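You operate a simulated robot arm through the tools that you are given. There is no shell and no other tool.

You run a simulated two-armed robot. Do the job below in one go: nothing can be reset, and whatever is moved stays where it is left.

Task
Set brakes one, three and five to 2, 2 and 7, then run one test pull.

It is judged by the outcome, as a careful person would: the job done as asked, and still so three seconds after it is handed in. It fails if anything else is knocked over, pushed out of place, dropped, spilled or broken.

Robot
Two 7-joint arms with two-finger parallel grippers on one trunk, on a base that drives. Base frame: it is fixed to the floor where the robot stands at the start and does not move with it; the origin is under the middle of the robot, x ahead of it, y to its left, z up. Lengths are in m, angles in degrees, forces in N, time in s.
The left shoulder is at the start at [0.05, 0.187, 0.985], the right one opposite. With the tool pointing down near the work surface each hand reaches from about 0.1 to 0.66 m from the robot's upright axis, wherever it stands, measured 20 degrees to its own side. Places, roughly: brown bobbin [-2.25, -0.25, 0.75]; cream bobbin [-2.25, -0.25, 0.75]; dial of brake four [-2.2, -0.5, 0.7]; dial of brake six [-2, -0.7, 0.7]; dial of brake two [-2.5, -0.3, 0.7]; gold bobbin [-2, -0.5, 0.75]; pink bobbin [-2.5, -0.25, 0.75]; silver bobbin [-2, -0.5, 0.75]; teal bobbin [-2.5, 0, 0.75]. Payload 3.43 kg a hand.
The TCP of each hand is the grasp point between the finger pads, 0.03 m short of the fingertips. In the tool frame z runs along the fingers and y along their closing line. The gripper opens to 0.094 m. The fingers are 0.028 m wide and 0.01 m thick; the gripper's body (0.05 by 0.096 m) begins 0.055 m behind the TCP.
Orientation is that of the tool frame in the base frame, as a unit quaternion [w, x, y, z]. With the fingers straight down and closing along the base's y, the tool's x points along the base's -x, its y along +y and its z along -z.

Tools
- The arms move only by the tool servo_tool. It takes "left_moves", "right_moves" or both (then of equal length, played together; a hand with none holds still); each is text: rows parted by semicolons, each of 7 numbers parted by spaces: the shift along the tool's x, y, z in units of 500 mm (1.0 is 500 mm), then the turn, a rotation vector about the tool's x, y, z in units of 90 degrees (1.0 is 90 degrees), then the gripper command, from -1 (fully open) to 1 (shut), values between in proportion. In form: x y z ax ay az grip; .... A call has 1 to 20 rows; each row is the pose to reach, as a shift and turn from the pose commanded when the call began, along the tool's axes at that moment. A call with a number of a shift or a turn outside -1 to 1 is refused whole. Rows are played at 5 a second. More than 0.05 m and 8.6 degrees between two rows, or a gripper value outside its range, and nothing of the call is played. A pose out of reach is approached as far as the arm can. The call stops where the force on the tool passes 40 N (or 10 N more than at its start, if that is more) or the arm is blocked; 0.2 s more then pass. The fingers move at their own pace (about 0.153 m/s each) and stop on an object; they squeeze with about 38 N. The grip force told is the motor's: it shows also when the fingers shut on nothing. Time passes only in rows, and 0.2 s behind the last, so rows that repeat a pose let the fingers close. The reply holds the time, the measured pose of the TCP, the force on the tool along the base axes, the opening and the grip force, in the units named above and with some noise, with the torque about the TCP (base axes, N m) and any sound that the robot's microphone picked up.
- Cameras (640 x 400 px; columns grow to the right, rows downward): "scene" is now at [0.1451, -0.0075, 1.1405]; the picture's right is [-0.10, -0.99, 0.00], its down [-0.62, 0.06, -0.78] and it looks along [0.78, -0.08, -0.62] (base axes); focal length 261 px, centre (320, 200). "left" rides on the left gripper at [0.076, -0.014, -0.102] in its tool frame; the picture's right is [0.18, 0.98, 0.00], its down [-0.75, 0.14, -0.64] and it looks along [-0.63, 0.12, 0.77] (tool axes); focal length 243 px, centre (320, 200). "right" rides on the right gripper at [0.076, 0.014, -0.103] in its tool frame; the picture's right is [-0.18, 0.98, 0.00], its down [-0.75, -0.14, -0.64] and it looks along [-0.63, -0.12, 0.77] (tool axes); focal length 243 px, centre (320, 200). There is no depth. A picture from a camera that has moved, and an enlarged one, comes with that camera's place and axes in the base frame and with its lens.
- snapshot(camera): a new picture of that camera. No time passes.
- move_column(by): slides the trunk up (or, below 0, down) by that many m; the arms and the scene camera ride with it, the base frame stays. It gives what a move gives, with no picture.
- base_move(legs): drives the robot by 1 to 6 legs, each [ahead, left, turn to the left] in m, m and degrees, along the robot's own axes; the way and the turn of a leg run together, so that a leg with both is an arc; at most 1.5 m and 180 degrees a leg. The arms and the cameras ride along, it lands a little off, and it stops where it bumps. It gives what a move gives.
- head_to(pan, tilt): turns the head with the scene camera to pan (to the left, within 80 degrees either way) and tilt (down, from -29 to 69), counted from straight ahead of the robot. It gives what a move gives.
- enlarge(camera, box): a new picture of the part [left, top, right, bottom] of that camera's present view, enlarged. No time passes.
- close_job(): hands the job in; it is judged then, once.

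Places have to be worked out from the pictures, the camera data and where the tool is seen. Open the grippers and draw the arms clear of the work before you hand the job in, unless the task says otherwise.

The tools are called as name(argument=value, ...) on one line, values as JSON. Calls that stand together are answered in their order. servo_tool: Moves the arms, as the interface text tells. Its arguments: {"type":"object","properties":{"left_moves":{"type":"string"},"right_moves":{"type":"string"}},"required":[]} The other tools are called the same way: move_column (by) slides the trunk up or down; base_move (legs) drives the base; head_to (pan, tilt) turns the head that bears the scene camera; snapshot (camera) takes a picture; enlarge (camera, box) takes an enlarged picture of a part of a camera's view; close_job () hands the job in.

At the start:

```text
t: 0.0
left_ee_pos: [0.4995, 0.2476, 0.9286]
left_tcp_rot: [0.0, 0.0, 1.0, -0.001]
left_wrist_force: [-0.6, 0.0, 0.3]
left_ft_torque: [-0.01, 0.01, 0.0]
left_grip_width: 0.0942
left_gripper_force: 0.0
right_ee_pos: [0.4785, -0.2198, 0.914]
right_tcp_rot: [-0.001, 0.0, 1.0, 0.0]
right_wrist_force: [-0.3, 1.1, -1.2]
right_ft_torque: [-0.05, -0.02, 0.0]
right_grip_width: 0.0941
right_gripper_force: 0.0
trunk travel left (down, up): [-0.2, 0.232]
robot x, y, heading: [-0.0, 0.001, 0.1]
head pan, tilt: [-6.0, 38.6]
```

scene: 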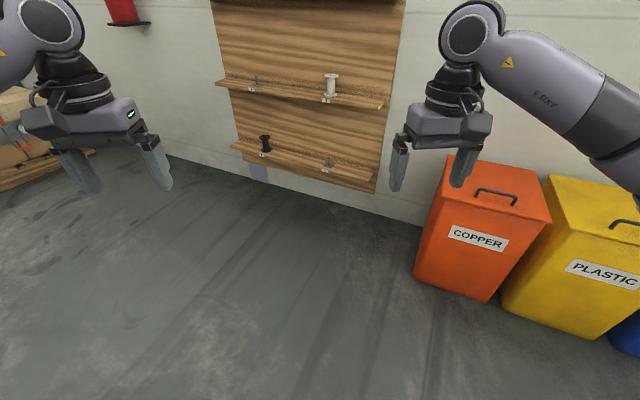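
right: 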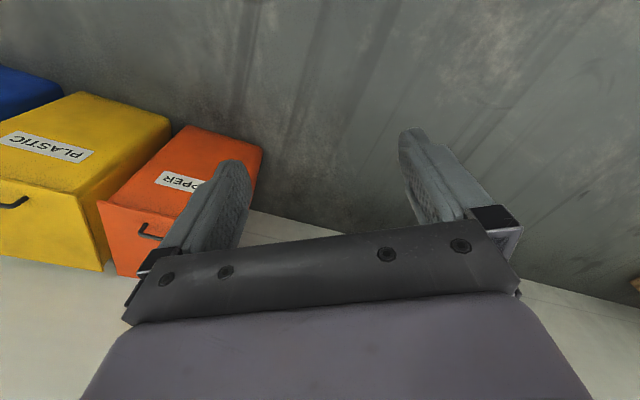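
left: 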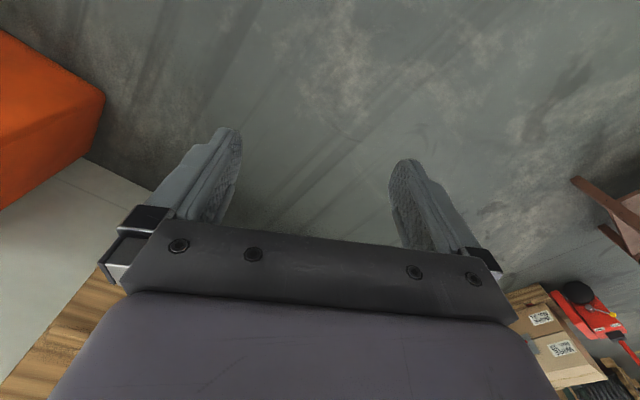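

The work (bobbins and brakes) is listed at about x = -2.2, behind the robot. I look to both sides first, to see whether I can turn on the spot.

head_to(pan=80, tilt=25)

snapshot(camera="scene")

head_to(pan=-80, tilt=25)

snapshot(camera="scene")

```text
t: 1.6
left_ee_pos: [0.501, 0.2474, 0.9285]
left_tcp_rot: [0.0, -0.001, 1.0, 0.0]
left_wrist_force: [0.0, 0.1, -0.5]
left_ft_torque: [-0.02, -0.01, -0.04]
left_grip_width: 0.0941
left_gripper_force: 0.1
right_ee_pos: [0.4785, -0.2195, 0.9141]
right_tcp_rot: [0.0, 0.0, 1.0, 0.0]
right_wrist_force: [0.8, -0.3, -0.1]
right_ft_torque: [0.0, 0.01, -0.03]
right_grip_width: 0.0938
right_gripper_force: 0.0
trunk travel left (down, up): [-0.2, 0.232]
robot x, y, heading: [-0.0003, -0.0022, 0.0]
head pan, tilt: [80.0, 25.0]
```

```text
taken
camera scene: at [0.0757, 0.0921, 1.1617], right [0.98, -0.17, 0.0], down [-0.07, -0.42, -0.91], along [0.16, 0.89, -0.42], focal length 261 px, centre (320, 200)
```

scene: 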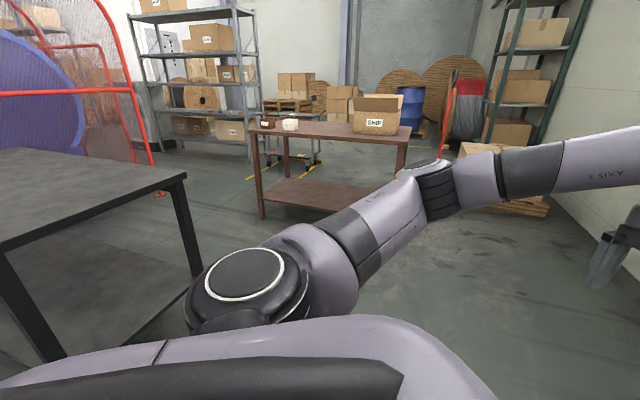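

```text
t: 4.1
left_ee_pos: [0.5001, 0.2472, 0.9287]
left_tcp_rot: [-0.001, 0.0, 1.0, -0.001]
left_wrist_force: [-0.9, 0.2, 0.2]
left_ft_torque: [-0.01, 0.0, -0.03]
left_grip_width: 0.0938
left_gripper_force: 0.1
right_ee_pos: [0.4779, -0.2194, 0.9144]
right_tcp_rot: [0.0, 0.0, 1.0, 0.0]
right_wrist_force: [0.1, -0.8, 0.6]
right_ft_torque: [-0.02, 0.02, 0.03]
right_grip_width: 0.0939
right_gripper_force: 0.1
trunk travel left (down, up): [-0.2, 0.232]
robot x, y, heading: [-0.004, 0.0026, 0.1]
head pan, tilt: [-80.0, 25.0]
```

```text
taken
camera scene: at [0.0756, -0.0893, 1.1617], right [-0.98, -0.17, 0.0], down [-0.07, 0.42, -0.91], along [0.16, -0.89, -0.42], focal length 261 px, centre (320, 200)
```

scene: 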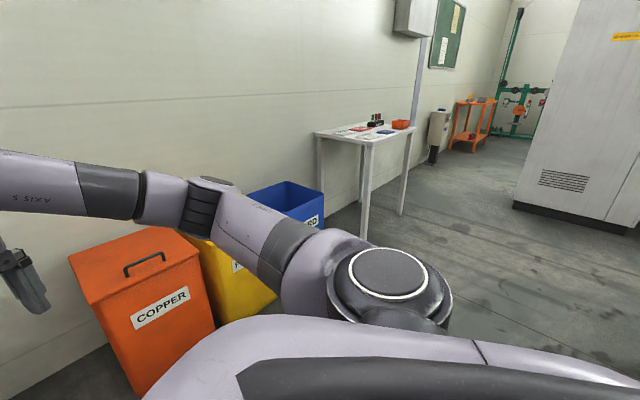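

Nothing stands within arm's sweep on the left. I turn left 90 degrees first and look at the side behind.

base_move(legs=[[0, 0, 90]])

head_to(pan=70, tilt=20)

snapshot(camera="scene")

head_to(pan=25, tilt=20)

snapshot(camera="scene")

```text
t: 8.3
left_ee_pos: [-0.2523, 0.4986, 0.9297]
left_tcp_rot: [0.0, 0.71, -0.704, 0.0]
left_wrist_force: [0.0, -0.1, -0.1]
left_ft_torque: [-0.02, 0.0, -0.01]
left_grip_width: 0.0941
left_gripper_force: 0.0
right_ee_pos: [0.215, 0.4805, 0.9161]
right_tcp_rot: [0.0, 0.711, -0.703, -0.001]
right_wrist_force: [-0.8, 0.1, 0.3]
right_ft_torque: [0.0, -0.01, -0.01]
right_grip_width: 0.0941
right_gripper_force: 0.0
trunk travel left (down, up): [-0.2, 0.232]
robot x, y, heading: [0.0022, 0.0005, 90.5]
head pan, tilt: [-80.0, 25.0]
```

```text
t: 10.7
left_ee_pos: [-0.2511, 0.4995, 0.9283]
left_tcp_rot: [0.0, 0.71, -0.704, 0.0]
left_wrist_force: [0.2, 0.6, 0.4]
left_ft_torque: [0.02, 0.03, 0.0]
left_grip_width: 0.094
left_gripper_force: 0.1
right_ee_pos: [0.2154, 0.4799, 0.9139]
right_tcp_rot: [0.0, 0.71, -0.704, -0.001]
right_wrist_force: [-0.2, -0.4, -0.5]
right_ft_torque: [-0.02, 0.05, 0.04]
right_grip_width: 0.0943
right_gripper_force: 0.0
trunk travel left (down, up): [-0.2, 0.232]
robot x, y, heading: [-0.0014, -0.0017, 90.5]
head pan, tilt: [70.0, 20.0]
```

```text
taken
camera scene: at [-0.0871, 0.0909, 1.1698], right [0.33, 0.94, 0.0], down [0.32, -0.11, -0.94], along [-0.89, 0.31, -0.34], focal length 261 px, centre (320, 200)
```

scene: 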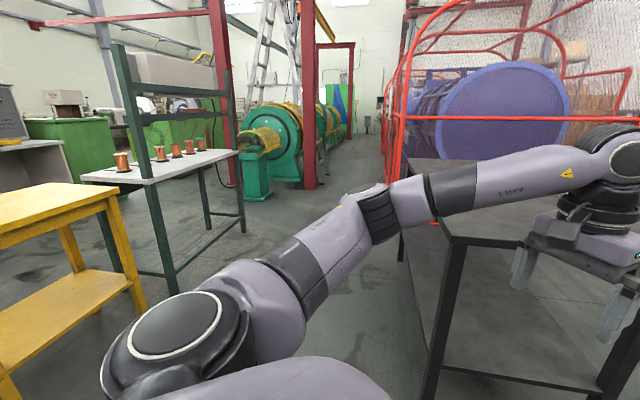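

```text
t: 11.8
left_ee_pos: [-0.2518, 0.499, 0.9283]
left_tcp_rot: [0.0, 0.71, -0.705, 0.0]
left_wrist_force: [0.0, -0.7, -0.7]
left_ft_torque: [0.01, 0.01, 0.0]
left_grip_width: 0.0938
left_gripper_force: 0.0
right_ee_pos: [0.2147, 0.4814, 0.9142]
right_tcp_rot: [0.0, 0.711, -0.703, 0.001]
right_wrist_force: [0.2, -1.0, 0.0]
right_ft_torque: [0.01, 0.0, 0.0]
right_grip_width: 0.0939
right_gripper_force: 0.1
trunk travel left (down, up): [-0.2, 0.232]
robot x, y, heading: [0.0021, -0.0041, 90.3]
head pan, tilt: [25.0, 20.0]
```

```text
taken
camera scene: at [-0.0395, 0.1438, 1.1698], right [0.9, 0.43, 0.0], down [0.15, -0.31, -0.94], along [-0.41, 0.85, -0.34], focal length 261 px, centre (320, 200)
```

scene: 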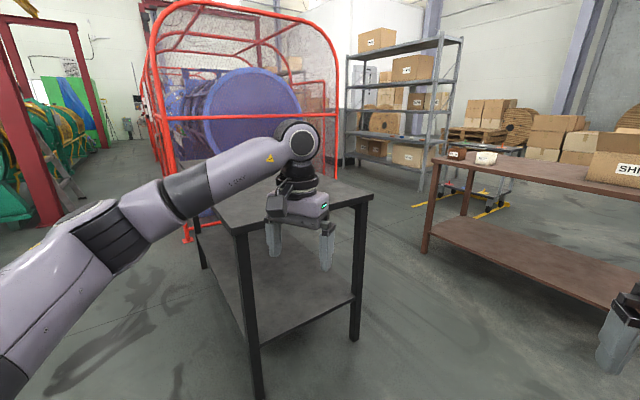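

Still clear to turn. I turn on to face -x and look at the workplace.

base_move(legs=[[0, 0, 90]])

head_to(pan=0, tilt=20)

snapshot(camera="scene")

head_to(pan=45, tilt=20)

snapshot(camera="scene")

```text
t: 16.0
left_ee_pos: [-0.4965, -0.2579, 0.9283]
left_tcp_rot: [0.0, 1.0, 0.011, -0.001]
left_wrist_force: [0.0, -0.3, 0.0]
left_ft_torque: [0.0, -0.03, -0.02]
left_grip_width: 0.0939
left_gripper_force: 0.0
right_ee_pos: [-0.4829, 0.2099, 0.9142]
right_tcp_rot: [0.0, 1.0, 0.01, 0.0]
right_wrist_force: [-0.2, -0.5, -0.3]
right_ft_torque: [-0.04, -0.01, -0.02]
right_grip_width: 0.0937
right_gripper_force: 0.0
trunk travel left (down, up): [-0.2, 0.232]
robot x, y, heading: [-0.0007, 0.0021, -178.9]
head pan, tilt: [25.0, 20.0]
```

```text
t: 16.9
left_ee_pos: [-0.4947, -0.2572, 0.9287]
left_tcp_rot: [0.0, 1.0, 0.009, 0.0]
left_wrist_force: [0.4, -0.9, -0.5]
left_ft_torque: [0.02, 0.02, 0.02]
left_grip_width: 0.0941
left_gripper_force: 0.0
right_ee_pos: [-0.4813, 0.2104, 0.9142]
right_tcp_rot: [-0.001, 1.0, 0.009, 0.0]
right_wrist_force: [0.0, 0.2, 0.2]
right_ft_torque: [-0.01, -0.02, -0.02]
right_grip_width: 0.0939
right_gripper_force: 0.1
trunk travel left (down, up): [-0.2, 0.232]
robot x, y, heading: [0.0006, -0.0002, -178.7]
head pan, tilt: [0.0, 20.0]
```

```text
taken
camera scene: at [-0.1503, -0.0016, 1.1698], right [-0.02, 1.0, 0.0], down [0.34, 0.01, -0.94], along [-0.94, -0.02, -0.34], focal length 261 px, centre (320, 200)
```

scene: 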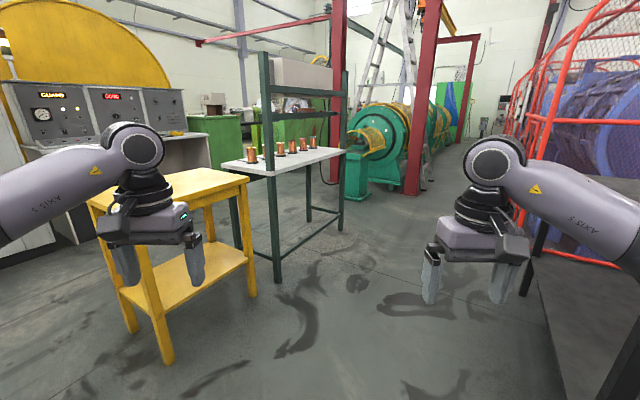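

```text
t: 18.0
left_ee_pos: [-0.4952, -0.2561, 0.9284]
left_tcp_rot: [0.001, 1.0, 0.01, 0.0]
left_wrist_force: [0.1, -0.5, -0.4]
left_ft_torque: [-0.04, 0.01, -0.02]
left_grip_width: 0.0941
left_gripper_force: 0.0
right_ee_pos: [-0.4837, 0.2109, 0.9147]
right_tcp_rot: [0.0, 1.0, 0.01, 0.001]
right_wrist_force: [0.1, 0.6, 0.4]
right_ft_torque: [0.01, 0.04, -0.02]
right_grip_width: 0.0939
right_gripper_force: 0.0
trunk travel left (down, up): [-0.2, 0.232]
robot x, y, heading: [0.0009, 0.0027, -178.7]
head pan, tilt: [45.0, 20.0]
```

```text
taken
camera scene: at [-0.1218, -0.0668, 1.1698], right [-0.72, 0.69, 0.0], down [0.24, 0.25, -0.94], along [-0.65, -0.68, -0.34], focal length 261 px, centre (320, 200)
```

scene: 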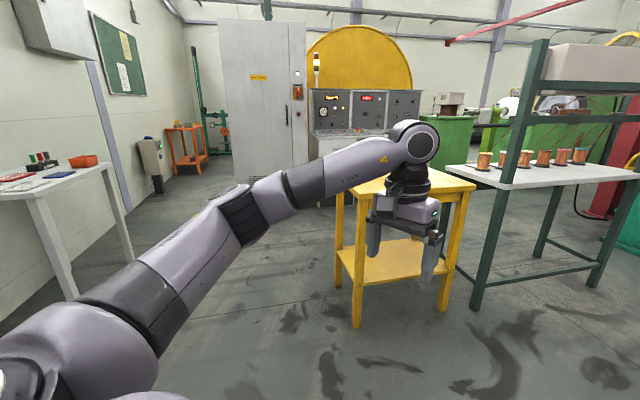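

The bench with green posts bears six bobbins in a row; that looks like the workplace. I enlarge it.

enlarge(camera="scene", box=[430, 30, 640, 200])

head_to(pan=10, tilt=20)

enlarge(camera="scene", box=[240, 40, 440, 200])

```text
2.35 times, centred on (535, 115) of scene
camera zoom: at [-0.1218, -0.0668, 1.1698], right [-0.72, 0.69, 0.0], down [0.24, 0.25, -0.94], along [-0.65, -0.68, -0.34], focal length 614 px, centre (-186, 400)
```

zoom: 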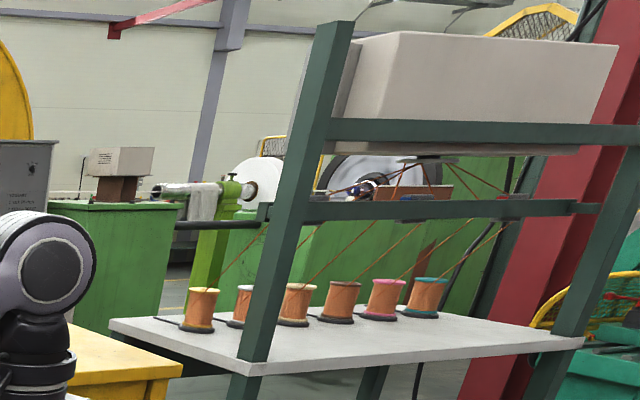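

```text
t: 19.0
left_ee_pos: [-0.4964, -0.2572, 0.9284]
left_tcp_rot: [0.001, 1.0, 0.01, 0.0]
left_wrist_force: [0.2, -0.7, 0.0]
left_ft_torque: [-0.03, 0.01, 0.01]
left_grip_width: 0.0939
left_gripper_force: 0.0
right_ee_pos: [-0.4828, 0.2102, 0.9137]
right_tcp_rot: [0.0, 1.0, 0.009, 0.0]
right_wrist_force: [0.7, 0.5, -0.7]
right_ft_torque: [0.01, 0.0, 0.01]
right_grip_width: 0.0939
right_gripper_force: 0.1
trunk travel left (down, up): [-0.2, 0.232]
robot x, y, heading: [-0.0018, 0.002, -178.8]
head pan, tilt: [10.0, 20.0]
```

```text
2.50 times, centred on (340, 120) of scene
camera zoom: at [-0.1486, -0.0177, 1.1698], right [-0.19, 0.98, 0.0], down [0.34, 0.07, -0.94], along [-0.92, -0.18, -0.34], focal length 652 px, centre (270, 400)
```

zoom: 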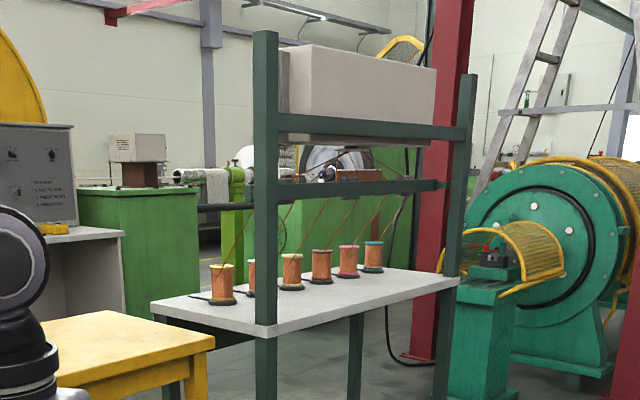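

The bench's posts and tray are on my side, so its front with the dials faces the other way, toward about (-0.5,-0.86). The yellow table stands beside it, so I will go round it on the -y side. First I sidestep to about (-0.2,-1.5) and look.

base_move(legs=[[0.2, 1.4, 0]])

head_to(pan=0, tilt=20)

snapshot(camera="scene")

head_to(pan=35, tilt=25)

snapshot(camera="scene")

```text
t: 31.6
left_ee_pos: [-0.6705, -1.6711, 0.9285]
left_tcp_rot: [0.0, 1.0, 0.01, -0.001]
left_wrist_force: [-0.8, 0.2, -0.9]
left_ft_torque: [0.01, 0.01, 0.02]
left_grip_width: 0.0942
left_gripper_force: 0.0
right_ee_pos: [-0.6571, -1.2043, 0.9142]
right_tcp_rot: [0.0, 1.0, 0.009, 0.0]
right_wrist_force: [-0.8, -0.6, -0.6]
right_ft_torque: [0.03, 0.01, -0.03]
right_grip_width: 0.0942
right_gripper_force: 0.1
trunk travel left (down, up): [-0.2, 0.232]
robot x, y, heading: [-0.1758, -1.4158, -179.4]
head pan, tilt: [10.0, 20.0]
```

```text
t: 32.3
left_ee_pos: [-0.6699, -1.6706, 0.9287]
left_tcp_rot: [0.0, 1.0, 0.01, 0.0]
left_wrist_force: [0.6, 0.1, -0.3]
left_ft_torque: [0.01, -0.02, 0.0]
left_grip_width: 0.0941
left_gripper_force: 0.1
right_ee_pos: [-0.658, -1.2035, 0.9149]
right_tcp_rot: [0.001, 1.0, 0.008, 0.0]
right_wrist_force: [-0.2, 0.3, 0.2]
right_ft_torque: [0.03, 0.04, -0.03]
right_grip_width: 0.094
right_gripper_force: 0.1
trunk travel left (down, up): [-0.2, 0.232]
robot x, y, heading: [-0.1732, -1.4153, -179.1]
head pan, tilt: [0.0, 20.0]
```

```text
taken
camera scene: at [-0.3243, -1.4156, 1.1698], right [-0.02, 1.0, 0.0], down [0.34, 0.01, -0.94], along [-0.94, -0.02, -0.34], focal length 261 px, centre (320, 200)
```

scene: 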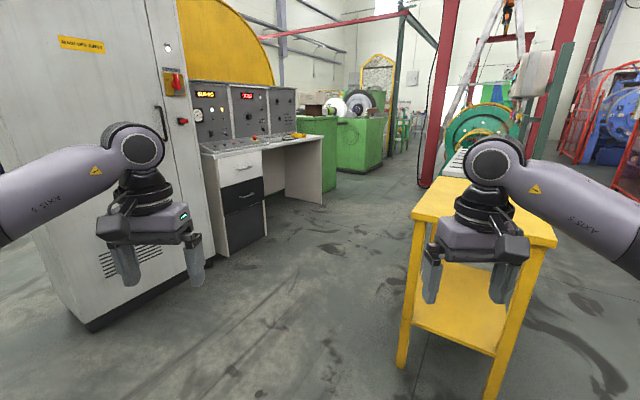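

```text
t: 33.3
left_ee_pos: [-0.6705, -1.6706, 0.9284]
left_tcp_rot: [0.0, 1.0, 0.009, 0.0]
left_wrist_force: [0.2, 0.5, 0.1]
left_ft_torque: [0.02, 0.0, 0.03]
left_grip_width: 0.0942
left_gripper_force: 0.0
right_ee_pos: [-0.6561, -1.2038, 0.9151]
right_tcp_rot: [0.0, 1.0, 0.009, 0.001]
right_wrist_force: [0.4, -0.7, 0.7]
right_ft_torque: [0.0, 0.0, -0.01]
right_grip_width: 0.0939
right_gripper_force: 0.0
trunk travel left (down, up): [-0.2, 0.232]
robot x, y, heading: [-0.1708, -1.4152, -178.7]
head pan, tilt: [35.0, 25.0]
```

```text
taken
camera scene: at [-0.3057, -1.468, 1.1617], right [-0.59, 0.81, 0.0], down [0.34, 0.25, -0.91], along [-0.73, -0.53, -0.42], focal length 261 px, centre (320, 200)
```

scene: 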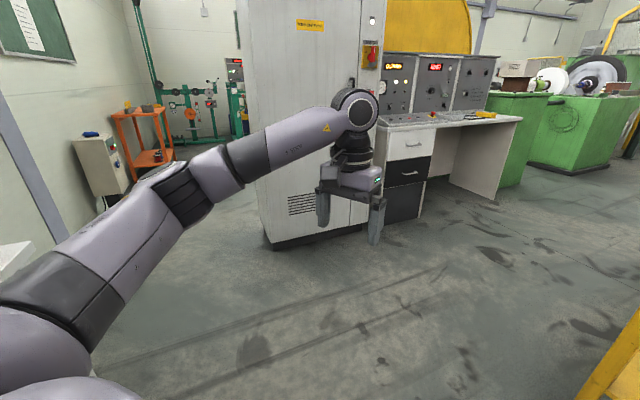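

The aisle between bench and console runs along heading 150 deg and is about 1.3 m wide; the yellow table's corner is at (-1.27,-1.07). I drive into the open space in front of the cabinet and turn right to face the bench (heading 60).

base_move(legs=[[0.6, 0.43, 0], [0, 0, -121]])

head_to(pan=65, tilt=25)

snapshot(camera="scene")

```text
t: 42.7
left_ee_pos: [-0.7289, -1.2973, 0.9292]
left_tcp_rot: [0.0, -0.501, 0.865, 0.0]
left_wrist_force: [-0.2, 0.5, 0.7]
left_ft_torque: [-0.03, 0.05, 0.0]
left_grip_width: 0.0937
left_gripper_force: 0.1
right_ee_pos: [-0.335, -1.5521, 0.9149]
right_tcp_rot: [0.0, -0.501, 0.865, 0.0]
right_wrist_force: [-0.1, 0.2, -0.6]
right_ft_torque: [0.02, 0.03, 0.01]
right_grip_width: 0.0942
right_gripper_force: 0.0
trunk travel left (down, up): [-0.2, 0.232]
robot x, y, heading: [-0.764, -1.8553, 60.1]
head pan, tilt: [35.0, 25.0]
```

```text
t: 43.6
left_ee_pos: [-0.7274, -1.2977, 0.9296]
left_tcp_rot: [0.0, -0.501, 0.865, 0.0]
left_wrist_force: [0.2, -0.1, 1.0]
left_ft_torque: [-0.02, 0.01, -0.02]
left_grip_width: 0.0939
left_gripper_force: 0.0
right_ee_pos: [-0.3356, -1.5515, 0.9152]
right_tcp_rot: [-0.001, -0.5, 0.866, -0.001]
right_wrist_force: [-0.4, -0.4, 1.3]
right_ft_torque: [0.03, -0.03, 0.0]
right_grip_width: 0.094
right_gripper_force: 0.0
trunk travel left (down, up): [-0.2, 0.232]
robot x, y, heading: [-0.7638, -1.8542, 60.4]
head pan, tilt: [65.0, 25.0]
```

```text
taken
camera scene: at [-0.7864, -1.7287, 1.1617], right [0.82, 0.57, 0.0], down [0.24, -0.35, -0.91], along [-0.52, 0.74, -0.42], focal length 261 px, centre (320, 200)
```

scene: 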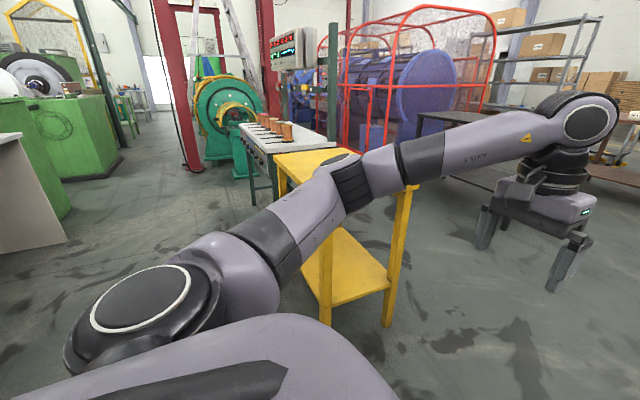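

The bench front with dials faces the aisle, as expected. I back up a little and sidestep left along the aisle, then look.

base_move(legs=[[-0.19, 0.57, 0], [-0.04, 0.8, 0]])

head_to(pan=40, tilt=25)

snapshot(camera="scene")

```text
t: 56.1
left_ee_pos: [-2.0258, -0.8134, 0.9275]
left_tcp_rot: [0.0, -0.497, 0.868, -0.001]
left_wrist_force: [-0.3, -0.2, -1.1]
left_ft_torque: [0.02, -0.01, 0.02]
left_grip_width: 0.0941
left_gripper_force: 0.0
right_ee_pos: [-1.635, -1.0677, 0.9148]
right_tcp_rot: [0.001, -0.498, 0.867, 0.0]
right_wrist_force: [-0.3, -0.6, 0.2]
right_ft_torque: [0.03, 0.0, 0.02]
right_grip_width: 0.094
right_gripper_force: 0.1
trunk travel left (down, up): [-0.2, 0.232]
robot x, y, heading: [-2.0658, -1.3685, 59.9]
head pan, tilt: [65.0, 25.0]
```

```text
t: 57.0
left_ee_pos: [-2.0261, -0.8124, 0.9281]
left_tcp_rot: [0.0, -0.498, 0.867, 0.0]
left_wrist_force: [-0.5, -0.5, 1.0]
left_ft_torque: [0.01, 0.02, 0.03]
left_grip_width: 0.0939
left_gripper_force: 0.1
right_ee_pos: [-1.635, -1.067, 0.9145]
right_tcp_rot: [0.0, -0.498, 0.867, 0.0]
right_wrist_force: [-0.1, -0.1, -0.2]
right_ft_torque: [0.01, 0.0, -0.02]
right_grip_width: 0.094
right_gripper_force: 0.0
trunk travel left (down, up): [-0.2, 0.232]
robot x, y, heading: [-2.0624, -1.3684, 59.8]
head pan, tilt: [40.0, 25.0]
```

```text
taken
camera scene: at [-2.0501, -1.2275, 1.1617], right [0.99, 0.17, 0.0], down [0.07, -0.42, -0.91], along [-0.15, 0.89, -0.42], focal length 261 px, centre (320, 200)
```

scene: 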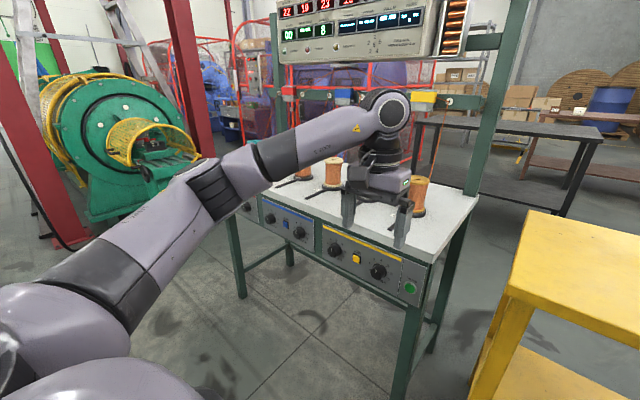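

The dials sit on the bench's front panel with a display above. Before sidestepping along the bench I draw both hands back 15 cm so that they clear bobbins and wires.

servo_tool(left_moves="0.08 0 0 0 0 0 -1; 0.16 0 0 0 0 0 -1; 0.24 0 0 0 0 0 -1; 0.32 0 0 0 0 0 -1; 0.4 0 0 0 0 0 -1; 0.4 0 0 0 0 0 -1", right_moves="0.08 0 0 0 0 0 -1; 0.16 0 0 0 0 0 -1; 0.24 0 0 0 0 0 -1; 0.32 0 0 0 0 0 -1; 0.4 0 0 0 0 0 -1; 0.4 0 0 0 0 0 -1")

base_move(legs=[[-0.03, 0.5, 0]])

head_to(pan=0, tilt=25)

snapshot(camera="scene")

```text
t: 58.4
left_ee_pos: [-2.1285, -0.9855, 0.9284]
left_tcp_rot: [0.0, -0.497, 0.868, 0.0]
left_wrist_force: [-0.9, 0.7, -0.9]
left_ft_torque: [0.02, -0.01, 0.02]
left_grip_width: 0.0938
left_gripper_force: 0.0
right_ee_pos: [-1.736, -1.2407, 0.9148]
right_tcp_rot: [0.0, -0.497, 0.868, 0.0]
right_wrist_force: [0.2, -0.7, 0.1]
right_ft_torque: [0.01, -0.03, 0.0]
right_grip_width: 0.0939
right_gripper_force: 0.1
trunk travel left (down, up): [-0.2, 0.232]
robot x, y, heading: [-2.0655, -1.3693, 59.9]
head pan, tilt: [40.0, 25.0]
```

```text
t: 63.3
left_ee_pos: [-2.5731, -0.7604, 0.9284]
left_tcp_rot: [0.0, -0.499, 0.866, 0.001]
left_wrist_force: [0.9, 0.3, -0.1]
left_ft_torque: [0.01, 0.0, -0.01]
left_grip_width: 0.0939
left_gripper_force: 0.1
right_ee_pos: [-2.1807, -1.0138, 0.914]
right_tcp_rot: [0.001, -0.498, 0.867, 0.0]
right_wrist_force: [0.0, 0.4, 0.1]
right_ft_torque: [0.02, 0.0, 0.01]
right_grip_width: 0.0943
right_gripper_force: 0.1
trunk travel left (down, up): [-0.2, 0.232]
robot x, y, heading: [-2.5122, -1.1484, 59.8]
head pan, tilt: [40.0, 25.0]
```

```text
t: 64.4
left_ee_pos: [-2.5725, -0.7603, 0.9286]
left_tcp_rot: [0.0, -0.499, 0.867, 0.001]
left_wrist_force: [-0.4, 0.6, -0.6]
left_ft_torque: [0.01, -0.02, 0.03]
left_grip_width: 0.0939
left_gripper_force: 0.1
right_ee_pos: [-2.181, -1.0142, 0.9153]
right_tcp_rot: [-0.001, -0.498, 0.867, 0.001]
right_wrist_force: [-0.3, -0.3, 0.2]
right_ft_torque: [0.01, -0.01, 0.0]
right_grip_width: 0.094
right_gripper_force: 0.0
trunk travel left (down, up): [-0.2, 0.232]
robot x, y, heading: [-2.5142, -1.1418, 59.7]
head pan, tilt: [0.0, 25.0]
```

```text
taken
camera scene: at [-2.4331, -1.0141, 1.1617], right [0.86, -0.5, 0.0], down [-0.21, -0.37, -0.91], along [0.45, 0.78, -0.42], focal length 261 px, centre (320, 200)
```

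scene: 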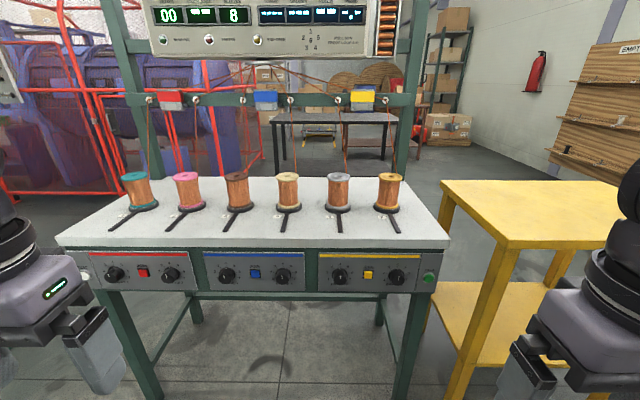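

Now I see it all: three panels (red, blue, yellow) with two dials and a coloured button each, a green button at the right, and a display. I enlarge each part to read labels.

enlarge(camera="scene", box=[60, 230, 260, 310])

enlarge(camera="scene", box=[250, 230, 450, 310])

head_to(pan=0, tilt=5)

snapshot(camera="scene")

enlarge(camera="scene", box=[130, 30, 420, 200])

```text
3.20 times, centred on (160, 270) of scene
camera zoom: at [-2.4331, -1.0141, 1.1617], right [0.86, -0.5, 0.0], down [-0.21, -0.37, -0.91], along [0.45, 0.78, -0.42], focal length 835 px, centre (832, -24)
```

zoom: 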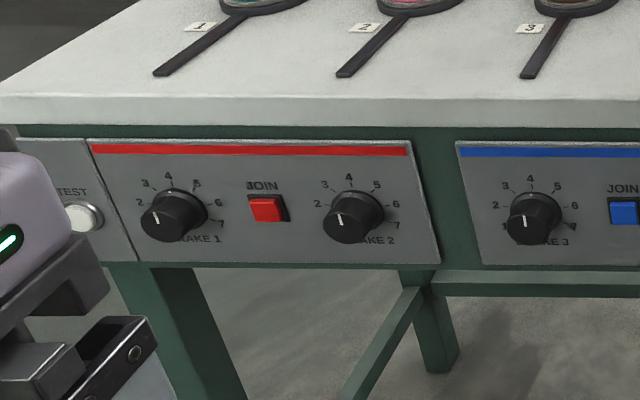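

```text
3.20 times, centred on (350, 270) of scene
camera zoom: at [-2.4331, -1.0141, 1.1617], right [0.86, -0.5, 0.0], down [-0.21, -0.37, -0.91], along [0.45, 0.78, -0.42], focal length 835 px, centre (224, -24)
```

zoom: 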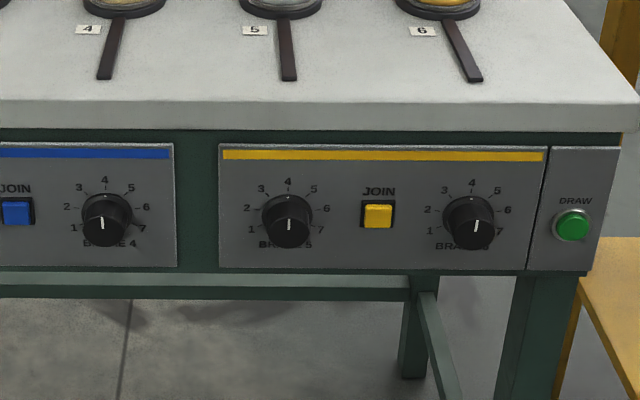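

```text
t: 65.2
left_ee_pos: [-2.5736, -0.7598, 0.9284]
left_tcp_rot: [0.0, -0.5, 0.866, -0.001]
left_wrist_force: [-0.9, -0.6, 0.0]
left_ft_torque: [0.0, 0.0, 0.0]
left_grip_width: 0.094
left_gripper_force: 0.1
right_ee_pos: [-2.1805, -1.0142, 0.9144]
right_tcp_rot: [0.0, -0.498, 0.867, -0.001]
right_wrist_force: [0.3, 0.1, -0.3]
right_ft_torque: [0.01, 0.01, -0.01]
right_grip_width: 0.0938
right_gripper_force: 0.0
trunk travel left (down, up): [-0.2, 0.232]
robot x, y, heading: [-2.5075, -1.1509, 60.1]
head pan, tilt: [0.0, 5.0]
```

```text
taken
camera scene: at [-2.4332, -1.0144, 1.194], right [0.86, -0.5, 0.0], down [-0.04, -0.08, -1.0], along [0.5, 0.86, -0.09], focal length 261 px, centre (320, 200)
```

scene: 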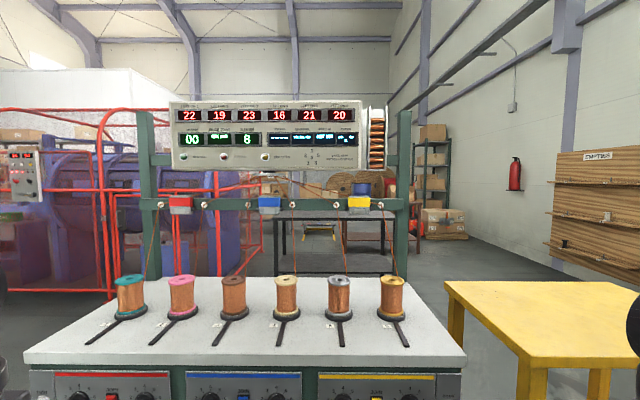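

```text
2.21 times, centred on (275, 115) of scene
camera zoom: at [-2.4332, -1.0144, 1.194], right [0.86, -0.5, 0.0], down [-0.04, -0.08, -1.0], along [0.5, 0.86, -0.09], focal length 576 px, centre (419, 388)
```

zoom: 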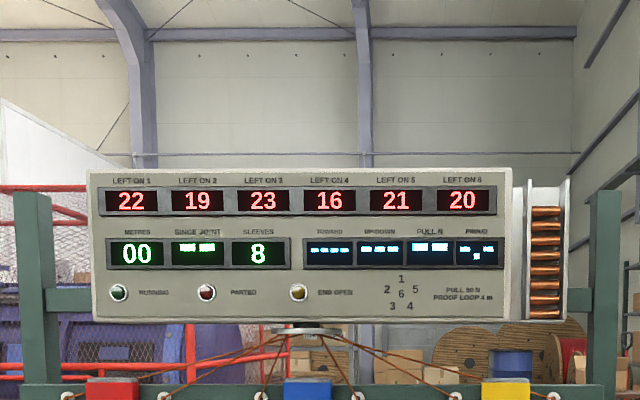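

enlarge(camera="scene", box=[165, 95, 275, 170])

enlarge(camera="scene", box=[260, 95, 370, 170])

```text
5.33 times, centred on (220, 132) of scene
camera zoom: at [-2.4332, -1.0144, 1.194], right [0.86, -0.5, 0.0], down [-0.04, -0.08, -1.0], along [0.5, 0.86, -0.09], focal length 1391 px, centre (853, 560)
```

zoom: 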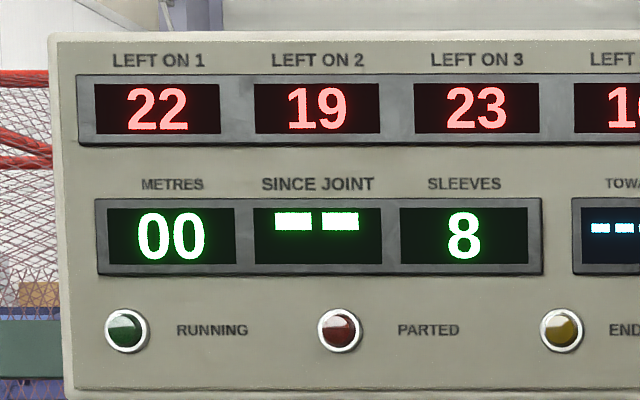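

```text
5.33 times, centred on (315, 132) of scene
camera zoom: at [-2.4332, -1.0144, 1.194], right [0.86, -0.5, 0.0], down [-0.04, -0.08, -1.0], along [0.5, 0.86, -0.09], focal length 1391 px, centre (347, 560)
```

zoom: 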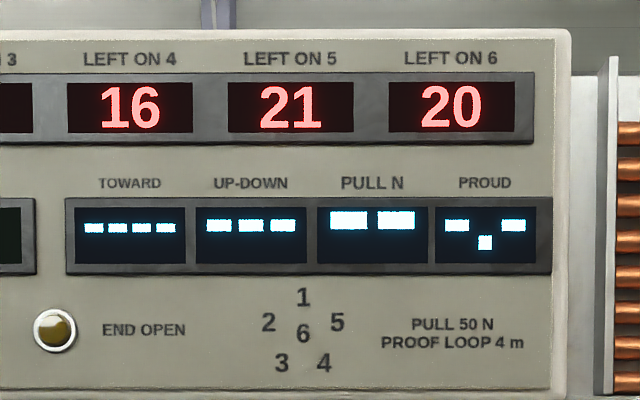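

The displays make it plain: six brake dials (1..7), TEST at the far left is the test pull, DRAW (green) and JOIN buttons must not be pressed. I centre on the panel (left 0.15 m) and lower the trunk, for a more frontal view of the dials.

base_move(legs=[[0, 0.15, 0]])

move_column(by=-0.15)

head_to(pan=0, tilt=25)

snapshot(camera="scene")

snapshot(camera="left")

```text
t: 67.2
left_ee_pos: [-2.7033, -0.6838, 0.9292]
left_tcp_rot: [0.0, -0.498, 0.867, 0.0]
left_wrist_force: [-0.2, 0.5, -0.2]
left_ft_torque: [0.01, -0.05, 0.01]
left_grip_width: 0.094
left_gripper_force: 0.0
right_ee_pos: [-2.3107, -0.9383, 0.9153]
right_tcp_rot: [-0.001, -0.498, 0.867, 0.0]
right_wrist_force: [0.0, 0.4, -0.3]
right_ft_torque: [0.0, 0.01, 0.0]
right_grip_width: 0.0942
right_gripper_force: 0.0
trunk travel left (down, up): [-0.2, 0.232]
robot x, y, heading: [-2.6376, -1.0717, 59.8]
head pan, tilt: [0.0, 5.0]
```

```text
t: 68.9
left_ee_pos: [-2.7034, -0.6841, 0.778]
left_tcp_rot: [-0.001, -0.499, 0.867, 0.0]
left_wrist_force: [0.6, -1.2, 0.5]
left_ft_torque: [-0.02, -0.03, -0.02]
left_grip_width: 0.0941
left_gripper_force: 0.1
right_ee_pos: [-2.3101, -0.9393, 0.7646]
right_tcp_rot: [0.0, -0.498, 0.867, 0.0]
right_wrist_force: [-0.4, -0.2, 0.4]
right_ft_torque: [0.0, -0.01, 0.01]
right_grip_width: 0.0941
right_gripper_force: 0.0
trunk travel left (down, up): [-0.05, 0.382]
robot x, y, heading: [-2.6391, -1.0718, 60.0]
head pan, tilt: [0.0, 5.0]
```

```text
t: 69.8
left_ee_pos: [-2.7025, -0.6842, 0.7788]
left_tcp_rot: [0.0, -0.498, 0.867, 0.0]
left_wrist_force: [-0.6, -0.7, 0.2]
left_ft_torque: [0.03, 0.04, 0.02]
left_grip_width: 0.094
left_gripper_force: 0.1
right_ee_pos: [-2.3116, -0.9391, 0.7645]
right_tcp_rot: [0.0, -0.498, 0.867, 0.0]
right_wrist_force: [-0.2, 0.9, 0.1]
right_ft_torque: [0.02, -0.05, 0.01]
right_grip_width: 0.0942
right_gripper_force: 0.2
trunk travel left (down, up): [-0.05, 0.382]
robot x, y, heading: [-2.6401, -1.0703, 60.0]
head pan, tilt: [0.0, 25.0]
```

```text
taken
camera scene: at [-2.563, -0.9385, 1.0118], right [0.86, -0.5, 0.0], down [-0.21, -0.36, -0.91], along [0.46, 0.78, -0.42], focal length 261 px, centre (320, 200)
```

scene: 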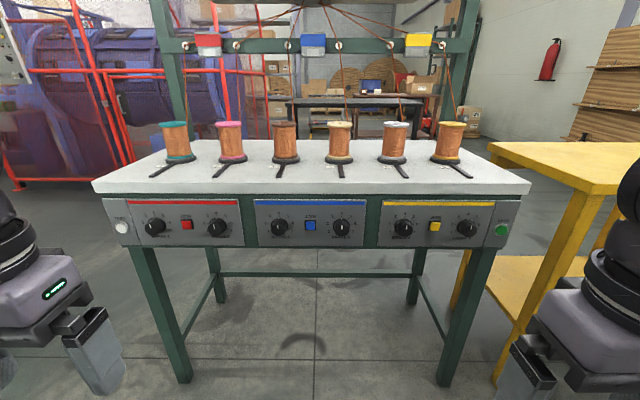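

```text
taken
camera left: at [-2.7293, -0.7584, 0.8817], right [-0.94, 0.34, 0.0], down [0.26, 0.72, 0.64], along [0.22, 0.61, -0.77], focal length 243 px, centre (320, 200)
```

left: 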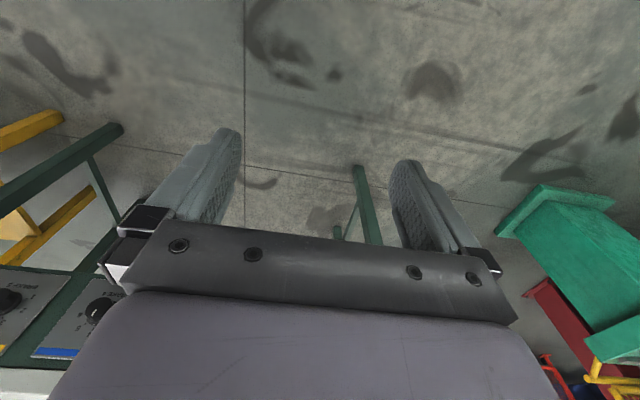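

enlarge(camera="scene", box=[100, 190, 250, 260])

enlarge(camera="scene", box=[240, 190, 390, 260])

enlarge(camera="scene", box=[375, 190, 525, 260])

```text
4.27 times, centred on (175, 225) of scene
camera zoom: at [-2.563, -0.9385, 1.0118], right [0.86, -0.5, 0.0], down [-0.21, -0.36, -0.91], along [0.46, 0.78, -0.42], focal length 1113 px, centre (939, 93)
```

zoom: 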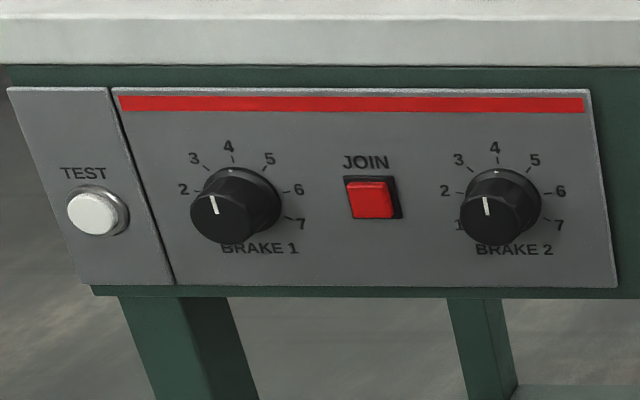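

```text
4.27 times, centred on (315, 225) of scene
camera zoom: at [-2.563, -0.9385, 1.0118], right [0.86, -0.5, 0.0], down [-0.21, -0.36, -0.91], along [0.46, 0.78, -0.42], focal length 1113 px, centre (341, 93)
```

zoom: 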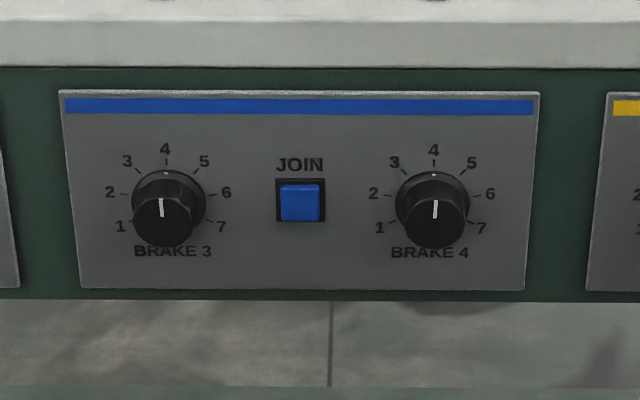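

```text
4.27 times, centred on (450, 225) of scene
camera zoom: at [-2.563, -0.9385, 1.0118], right [0.86, -0.5, 0.0], down [-0.21, -0.36, -0.91], along [0.46, 0.78, -0.42], focal length 1113 px, centre (-235, 93)
```

zoom: 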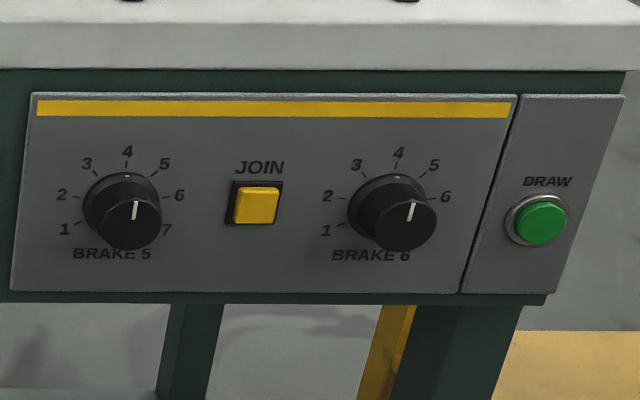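

All six pointers stand at 4, and the scale steps are 40 deg (1 at -120, 7 at +120). So brakes 1 and 3 need -80 deg (counterclockwise) and brake 5 needs +120 deg (clockwise). Knob 1 I judge at about (-2.64,-0.25,0.68); I pitch the left hand to horizontal in front of it, with the fingers half open.

servo_tool(left_moves="-0.0333 0.0272 0.0173 0 -0.0833 0 -0.3; -0.0667 0.0543 0.0347 0 -0.1667 0 -0.3; -0.1 0.0815 0.052 0 -0.25 0 -0.3; -0.1333 0.1087 0.0693 0 -0.3333 0 -0.3; -0.1667 0.1358 0.0867 0 -0.4167 0 -0.3; -0.2 0.163 0.104 0 -0.5 0 -0.3; -0.2333 0.1902 0.1213 0 -0.5833 0 -0.3; -0.2667 0.2173 0.1387 0 -0.6667 0 -0.3; -0.3 0.2445 0.156 0 -0.75 0 -0.3; -0.3333 0.2717 0.1733 0 -0.8333 0 -0.3; -0.3667 0.2988 0.1907 0 -0.9167 0 -0.3; -0.4 0.326 0.208 0 -1 0 -0.3; -0.4 0.326 0.208 0 -1 0 -0.3")

snapshot(camera="scene")

snapshot(camera="left")

```text
t: 72.5
left_ee_pos: [-2.814, -0.4768, 0.7158]
left_tcp_rot: [0.611, -0.351, 0.616, 0.351]
left_wrist_force: [1.9, 2.5, 4.8]
left_ft_torque: [-0.35, 0.2, 0.02]
left_grip_width: 0.0611
left_gripper_force: 0.1
left hand out of reach, approached as far as the arm can: row 9, 10, 11, 12, 13
right_ee_pos: [-2.3104, -0.9389, 0.7647]
right_tcp_rot: [0.0, -0.497, 0.868, 0.0]
right_wrist_force: [0.9, 1.4, -0.2]
right_ft_torque: [0.02, 0.01, 0.02]
right_grip_width: 0.0939
right_gripper_force: 0.0
trunk travel left (down, up): [-0.05, 0.382]
robot x, y, heading: [-2.6401, -1.0691, 59.7]
head pan, tilt: [0.0, 25.0]
```

```text
taken
camera scene: at [-2.5621, -0.9384, 1.0117], right [0.86, -0.5, 0.0], down [-0.21, -0.37, -0.91], along [0.46, 0.78, -0.42], focal length 261 px, centre (320, 200)
```

scene: 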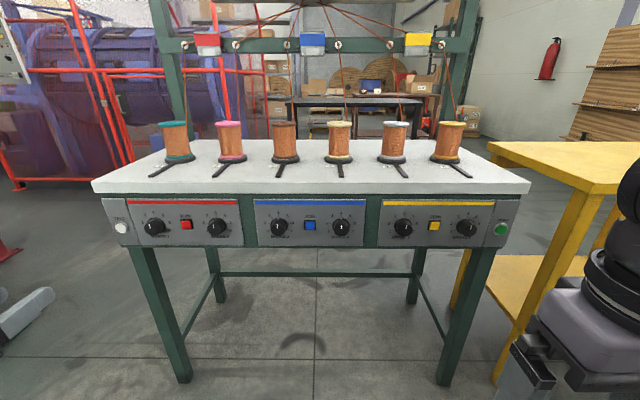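

```text
taken
camera left: at [-2.8538, -0.5728, 0.642], right [-0.85, 0.5, -0.18], down [-0.44, -0.48, 0.76], along [0.29, 0.72, 0.63], focal length 243 px, centre (320, 200)
```

left: 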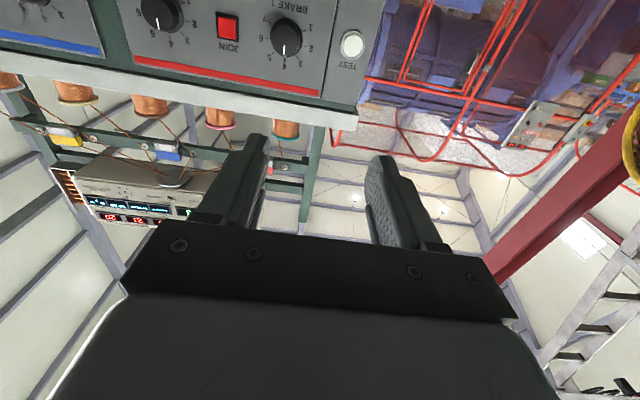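

The arm couldn't fold that close to the body: TCP stopped at n = 0.43, z = 0.716. Farther ahead should be reachable, so I move ahead along the tool's z by 8 cm and see.

servo_tool(left_moves="0 0 0.04 0 0 0 -0.3; 0 0 0.08 0 0 0 -0.3; 0 0 0.12 0 0 0 -0.3; 0 0 0.16 0 0 0 -0.3; 0 0 0.16 0 0 0 -0.3")

snapshot(camera="left")

```text
t: 73.8
left_ee_pos: [-2.8182, -0.4337, 0.7451]
left_tcp_rot: [0.613, -0.353, 0.613, 0.352]
left_wrist_force: [0.0, -0.9, -0.3]
left_ft_torque: [-0.03, 0.05, -0.02]
left_grip_width: 0.0611
left_gripper_force: 0.0
left hand out of reach, approached as far as the arm can: row 1, 2, 3, 4, 5
right_ee_pos: [-2.3107, -0.9388, 0.7634]
right_tcp_rot: [-0.001, -0.499, 0.867, 0.0]
right_wrist_force: [0.5, 0.0, 0.0]
right_ft_torque: [0.03, 0.0, 0.01]
right_grip_width: 0.094
right_gripper_force: 0.0
trunk travel left (down, up): [-0.05, 0.382]
robot x, y, heading: [-2.6407, -1.0712, 59.8]
head pan, tilt: [0.0, 25.0]
```

```text
taken
camera left: at [-2.8578, -0.5311, 0.6699], right [-0.85, 0.49, -0.18], down [-0.45, -0.48, 0.75], along [0.28, 0.72, 0.63], focal length 243 px, centre (320, 200)
```

left: 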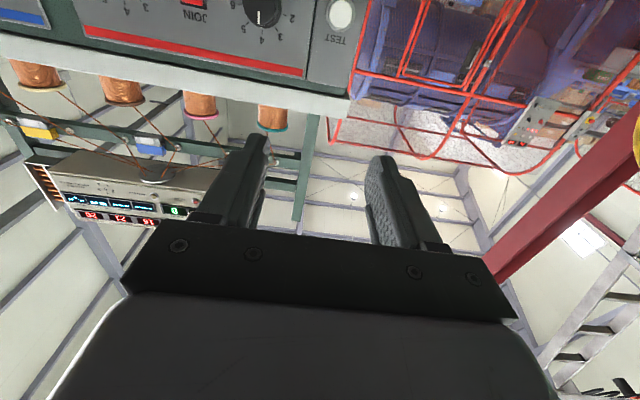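

The wrist seems to be in a joint limit with the hand this close. I back the base off 0.2 m to gain room and try the horizontal pose farther out and higher.

base_move(legs=[[-0.2, 0, 0]])

servo_tool(left_moves="-0.05 -0.02 0.06 0 0 0 -0.3; -0.1 -0.04 0.12 0 0 0 -0.3; -0.15 -0.06 0.18 0 0 0 -0.3; -0.2 -0.08 0.24 0 0 0 -0.3; -0.2 -0.08 0.3 0 0 0 -0.3; -0.2 -0.08 0.3 0 0 0 -0.3")

head_to(pan=45, tilt=25)

snapshot(camera="scene")

```text
t: 75.3
left_ee_pos: [-2.9187, -0.6073, 0.7453]
left_tcp_rot: [0.613, -0.352, 0.613, 0.352]
left_wrist_force: [-0.3, -0.4, 0.1]
left_ft_torque: [-0.03, 0.05, 0.01]
left_grip_width: 0.0609
left_gripper_force: 0.1
right_ee_pos: [-2.4112, -1.1109, 0.7651]
right_tcp_rot: [0.0, -0.498, 0.867, 0.0]
right_wrist_force: [0.4, -0.7, -0.1]
right_ft_torque: [-0.01, -0.02, 0.0]
right_grip_width: 0.0938
right_gripper_force: 0.1
trunk travel left (down, up): [-0.05, 0.382]
robot x, y, heading: [-2.7397, -1.2436, 59.9]
head pan, tilt: [0.0, 25.0]
```

```text
t: 77.0
left_ee_pos: [-2.8056, -0.509, 0.9419]
left_tcp_rot: [0.657, -0.31, 0.569, 0.385]
left_wrist_force: [0.5, 0.0, -0.3]
left_ft_torque: [0.0, 0.01, 0.01]
left_grip_width: 0.0612
left_gripper_force: 0.1
left hand out of reach, approached as far as the arm can: row 1, 2, 3, 4, 5
right_ee_pos: [-2.4111, -1.1115, 0.7645]
right_tcp_rot: [-0.001, -0.498, 0.867, 0.0]
right_wrist_force: [1.0, -0.4, 0.8]
right_ft_torque: [0.01, -0.01, 0.02]
right_grip_width: 0.094
right_gripper_force: 0.0
trunk travel left (down, up): [-0.05, 0.382]
robot x, y, heading: [-2.74, -1.247, 59.9]
head pan, tilt: [0.0, 25.0]
stopped in row 6 (left hand): the arm was blocked; the commanded pose is now the measured one
```

```text
t: 78.1
left_ee_pos: [-2.8052, -0.5088, 0.9418]
left_tcp_rot: [0.657, -0.311, 0.569, 0.385]
left_wrist_force: [-0.6, 0.1, -0.2]
left_ft_torque: [-0.01, 0.01, 0.0]
left_grip_width: 0.0612
left_gripper_force: 0.1
right_ee_pos: [-2.4122, -1.1123, 0.7647]
right_tcp_rot: [0.0, -0.498, 0.867, -0.001]
right_wrist_force: [0.0, -1.0, -0.5]
right_ft_torque: [-0.01, -0.02, -0.02]
right_grip_width: 0.0941
right_gripper_force: 0.1
trunk travel left (down, up): [-0.05, 0.382]
robot x, y, heading: [-2.7409, -1.2425, 59.8]
head pan, tilt: [45.0, 25.0]
```

```text
taken
camera scene: at [-2.7334, -1.1018, 1.0117], right [0.97, 0.25, 0.0], down [0.11, -0.41, -0.91], along [-0.23, 0.88, -0.42], focal length 261 px, centre (320, 200)
```

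scene: 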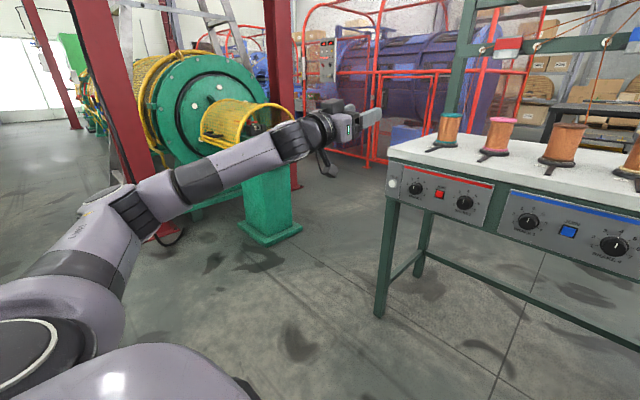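

The hand is now horizontal (tipped up 9 deg) at n = 0.60, z = 0.94 relative to the robot. From this stretched-out posture I lower it step by step and level it.

servo_tool(left_moves="0.05 0 0 0 0.02 0 -0.3; 0.1 0 0 0 0.04 0 -0.3; 0.15 0 0 0 0.06 0 -0.3; 0.2 0 0 0 0.08 0 -0.3; 0.25 0 0 0 0.1 0 -0.3; 0.3 0 0 0 0.1 0 -0.3; 0.35 0 0 0 0.1 0 -0.3; 0.4 0 0 0 0.1 0 -0.3")

snapshot(camera="scene")

```text
t: 79.9
left_ee_pos: [-2.7934, -0.4777, 0.7433]
left_tcp_rot: [0.611, -0.339, 0.618, 0.36]
left_wrist_force: [-0.3, 0.3, 0.7]
left_ft_torque: [-0.03, 0.01, 0.05]
left_grip_width: 0.0611
left_gripper_force: 0.1
right_ee_pos: [-2.4104, -1.1127, 0.7641]
right_tcp_rot: [0.0, -0.498, 0.867, 0.0]
right_wrist_force: [-0.4, -1.2, -0.1]
right_ft_torque: [0.02, 0.01, 0.0]
right_grip_width: 0.0941
right_gripper_force: 0.1
trunk travel left (down, up): [-0.05, 0.382]
robot x, y, heading: [-2.7391, -1.2395, 59.8]
head pan, tilt: [45.0, 25.0]
```

```text
taken
camera scene: at [-2.7334, -1.1019, 1.0117], right [0.97, 0.26, 0.0], down [0.11, -0.41, -0.91], along [-0.23, 0.88, -0.42], focal length 261 px, centre (320, 200)
```

scene: 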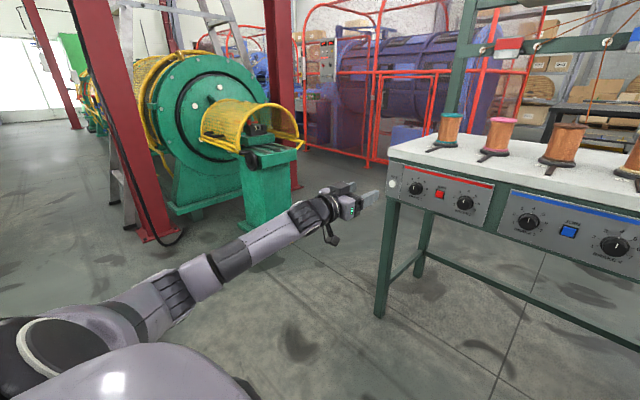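

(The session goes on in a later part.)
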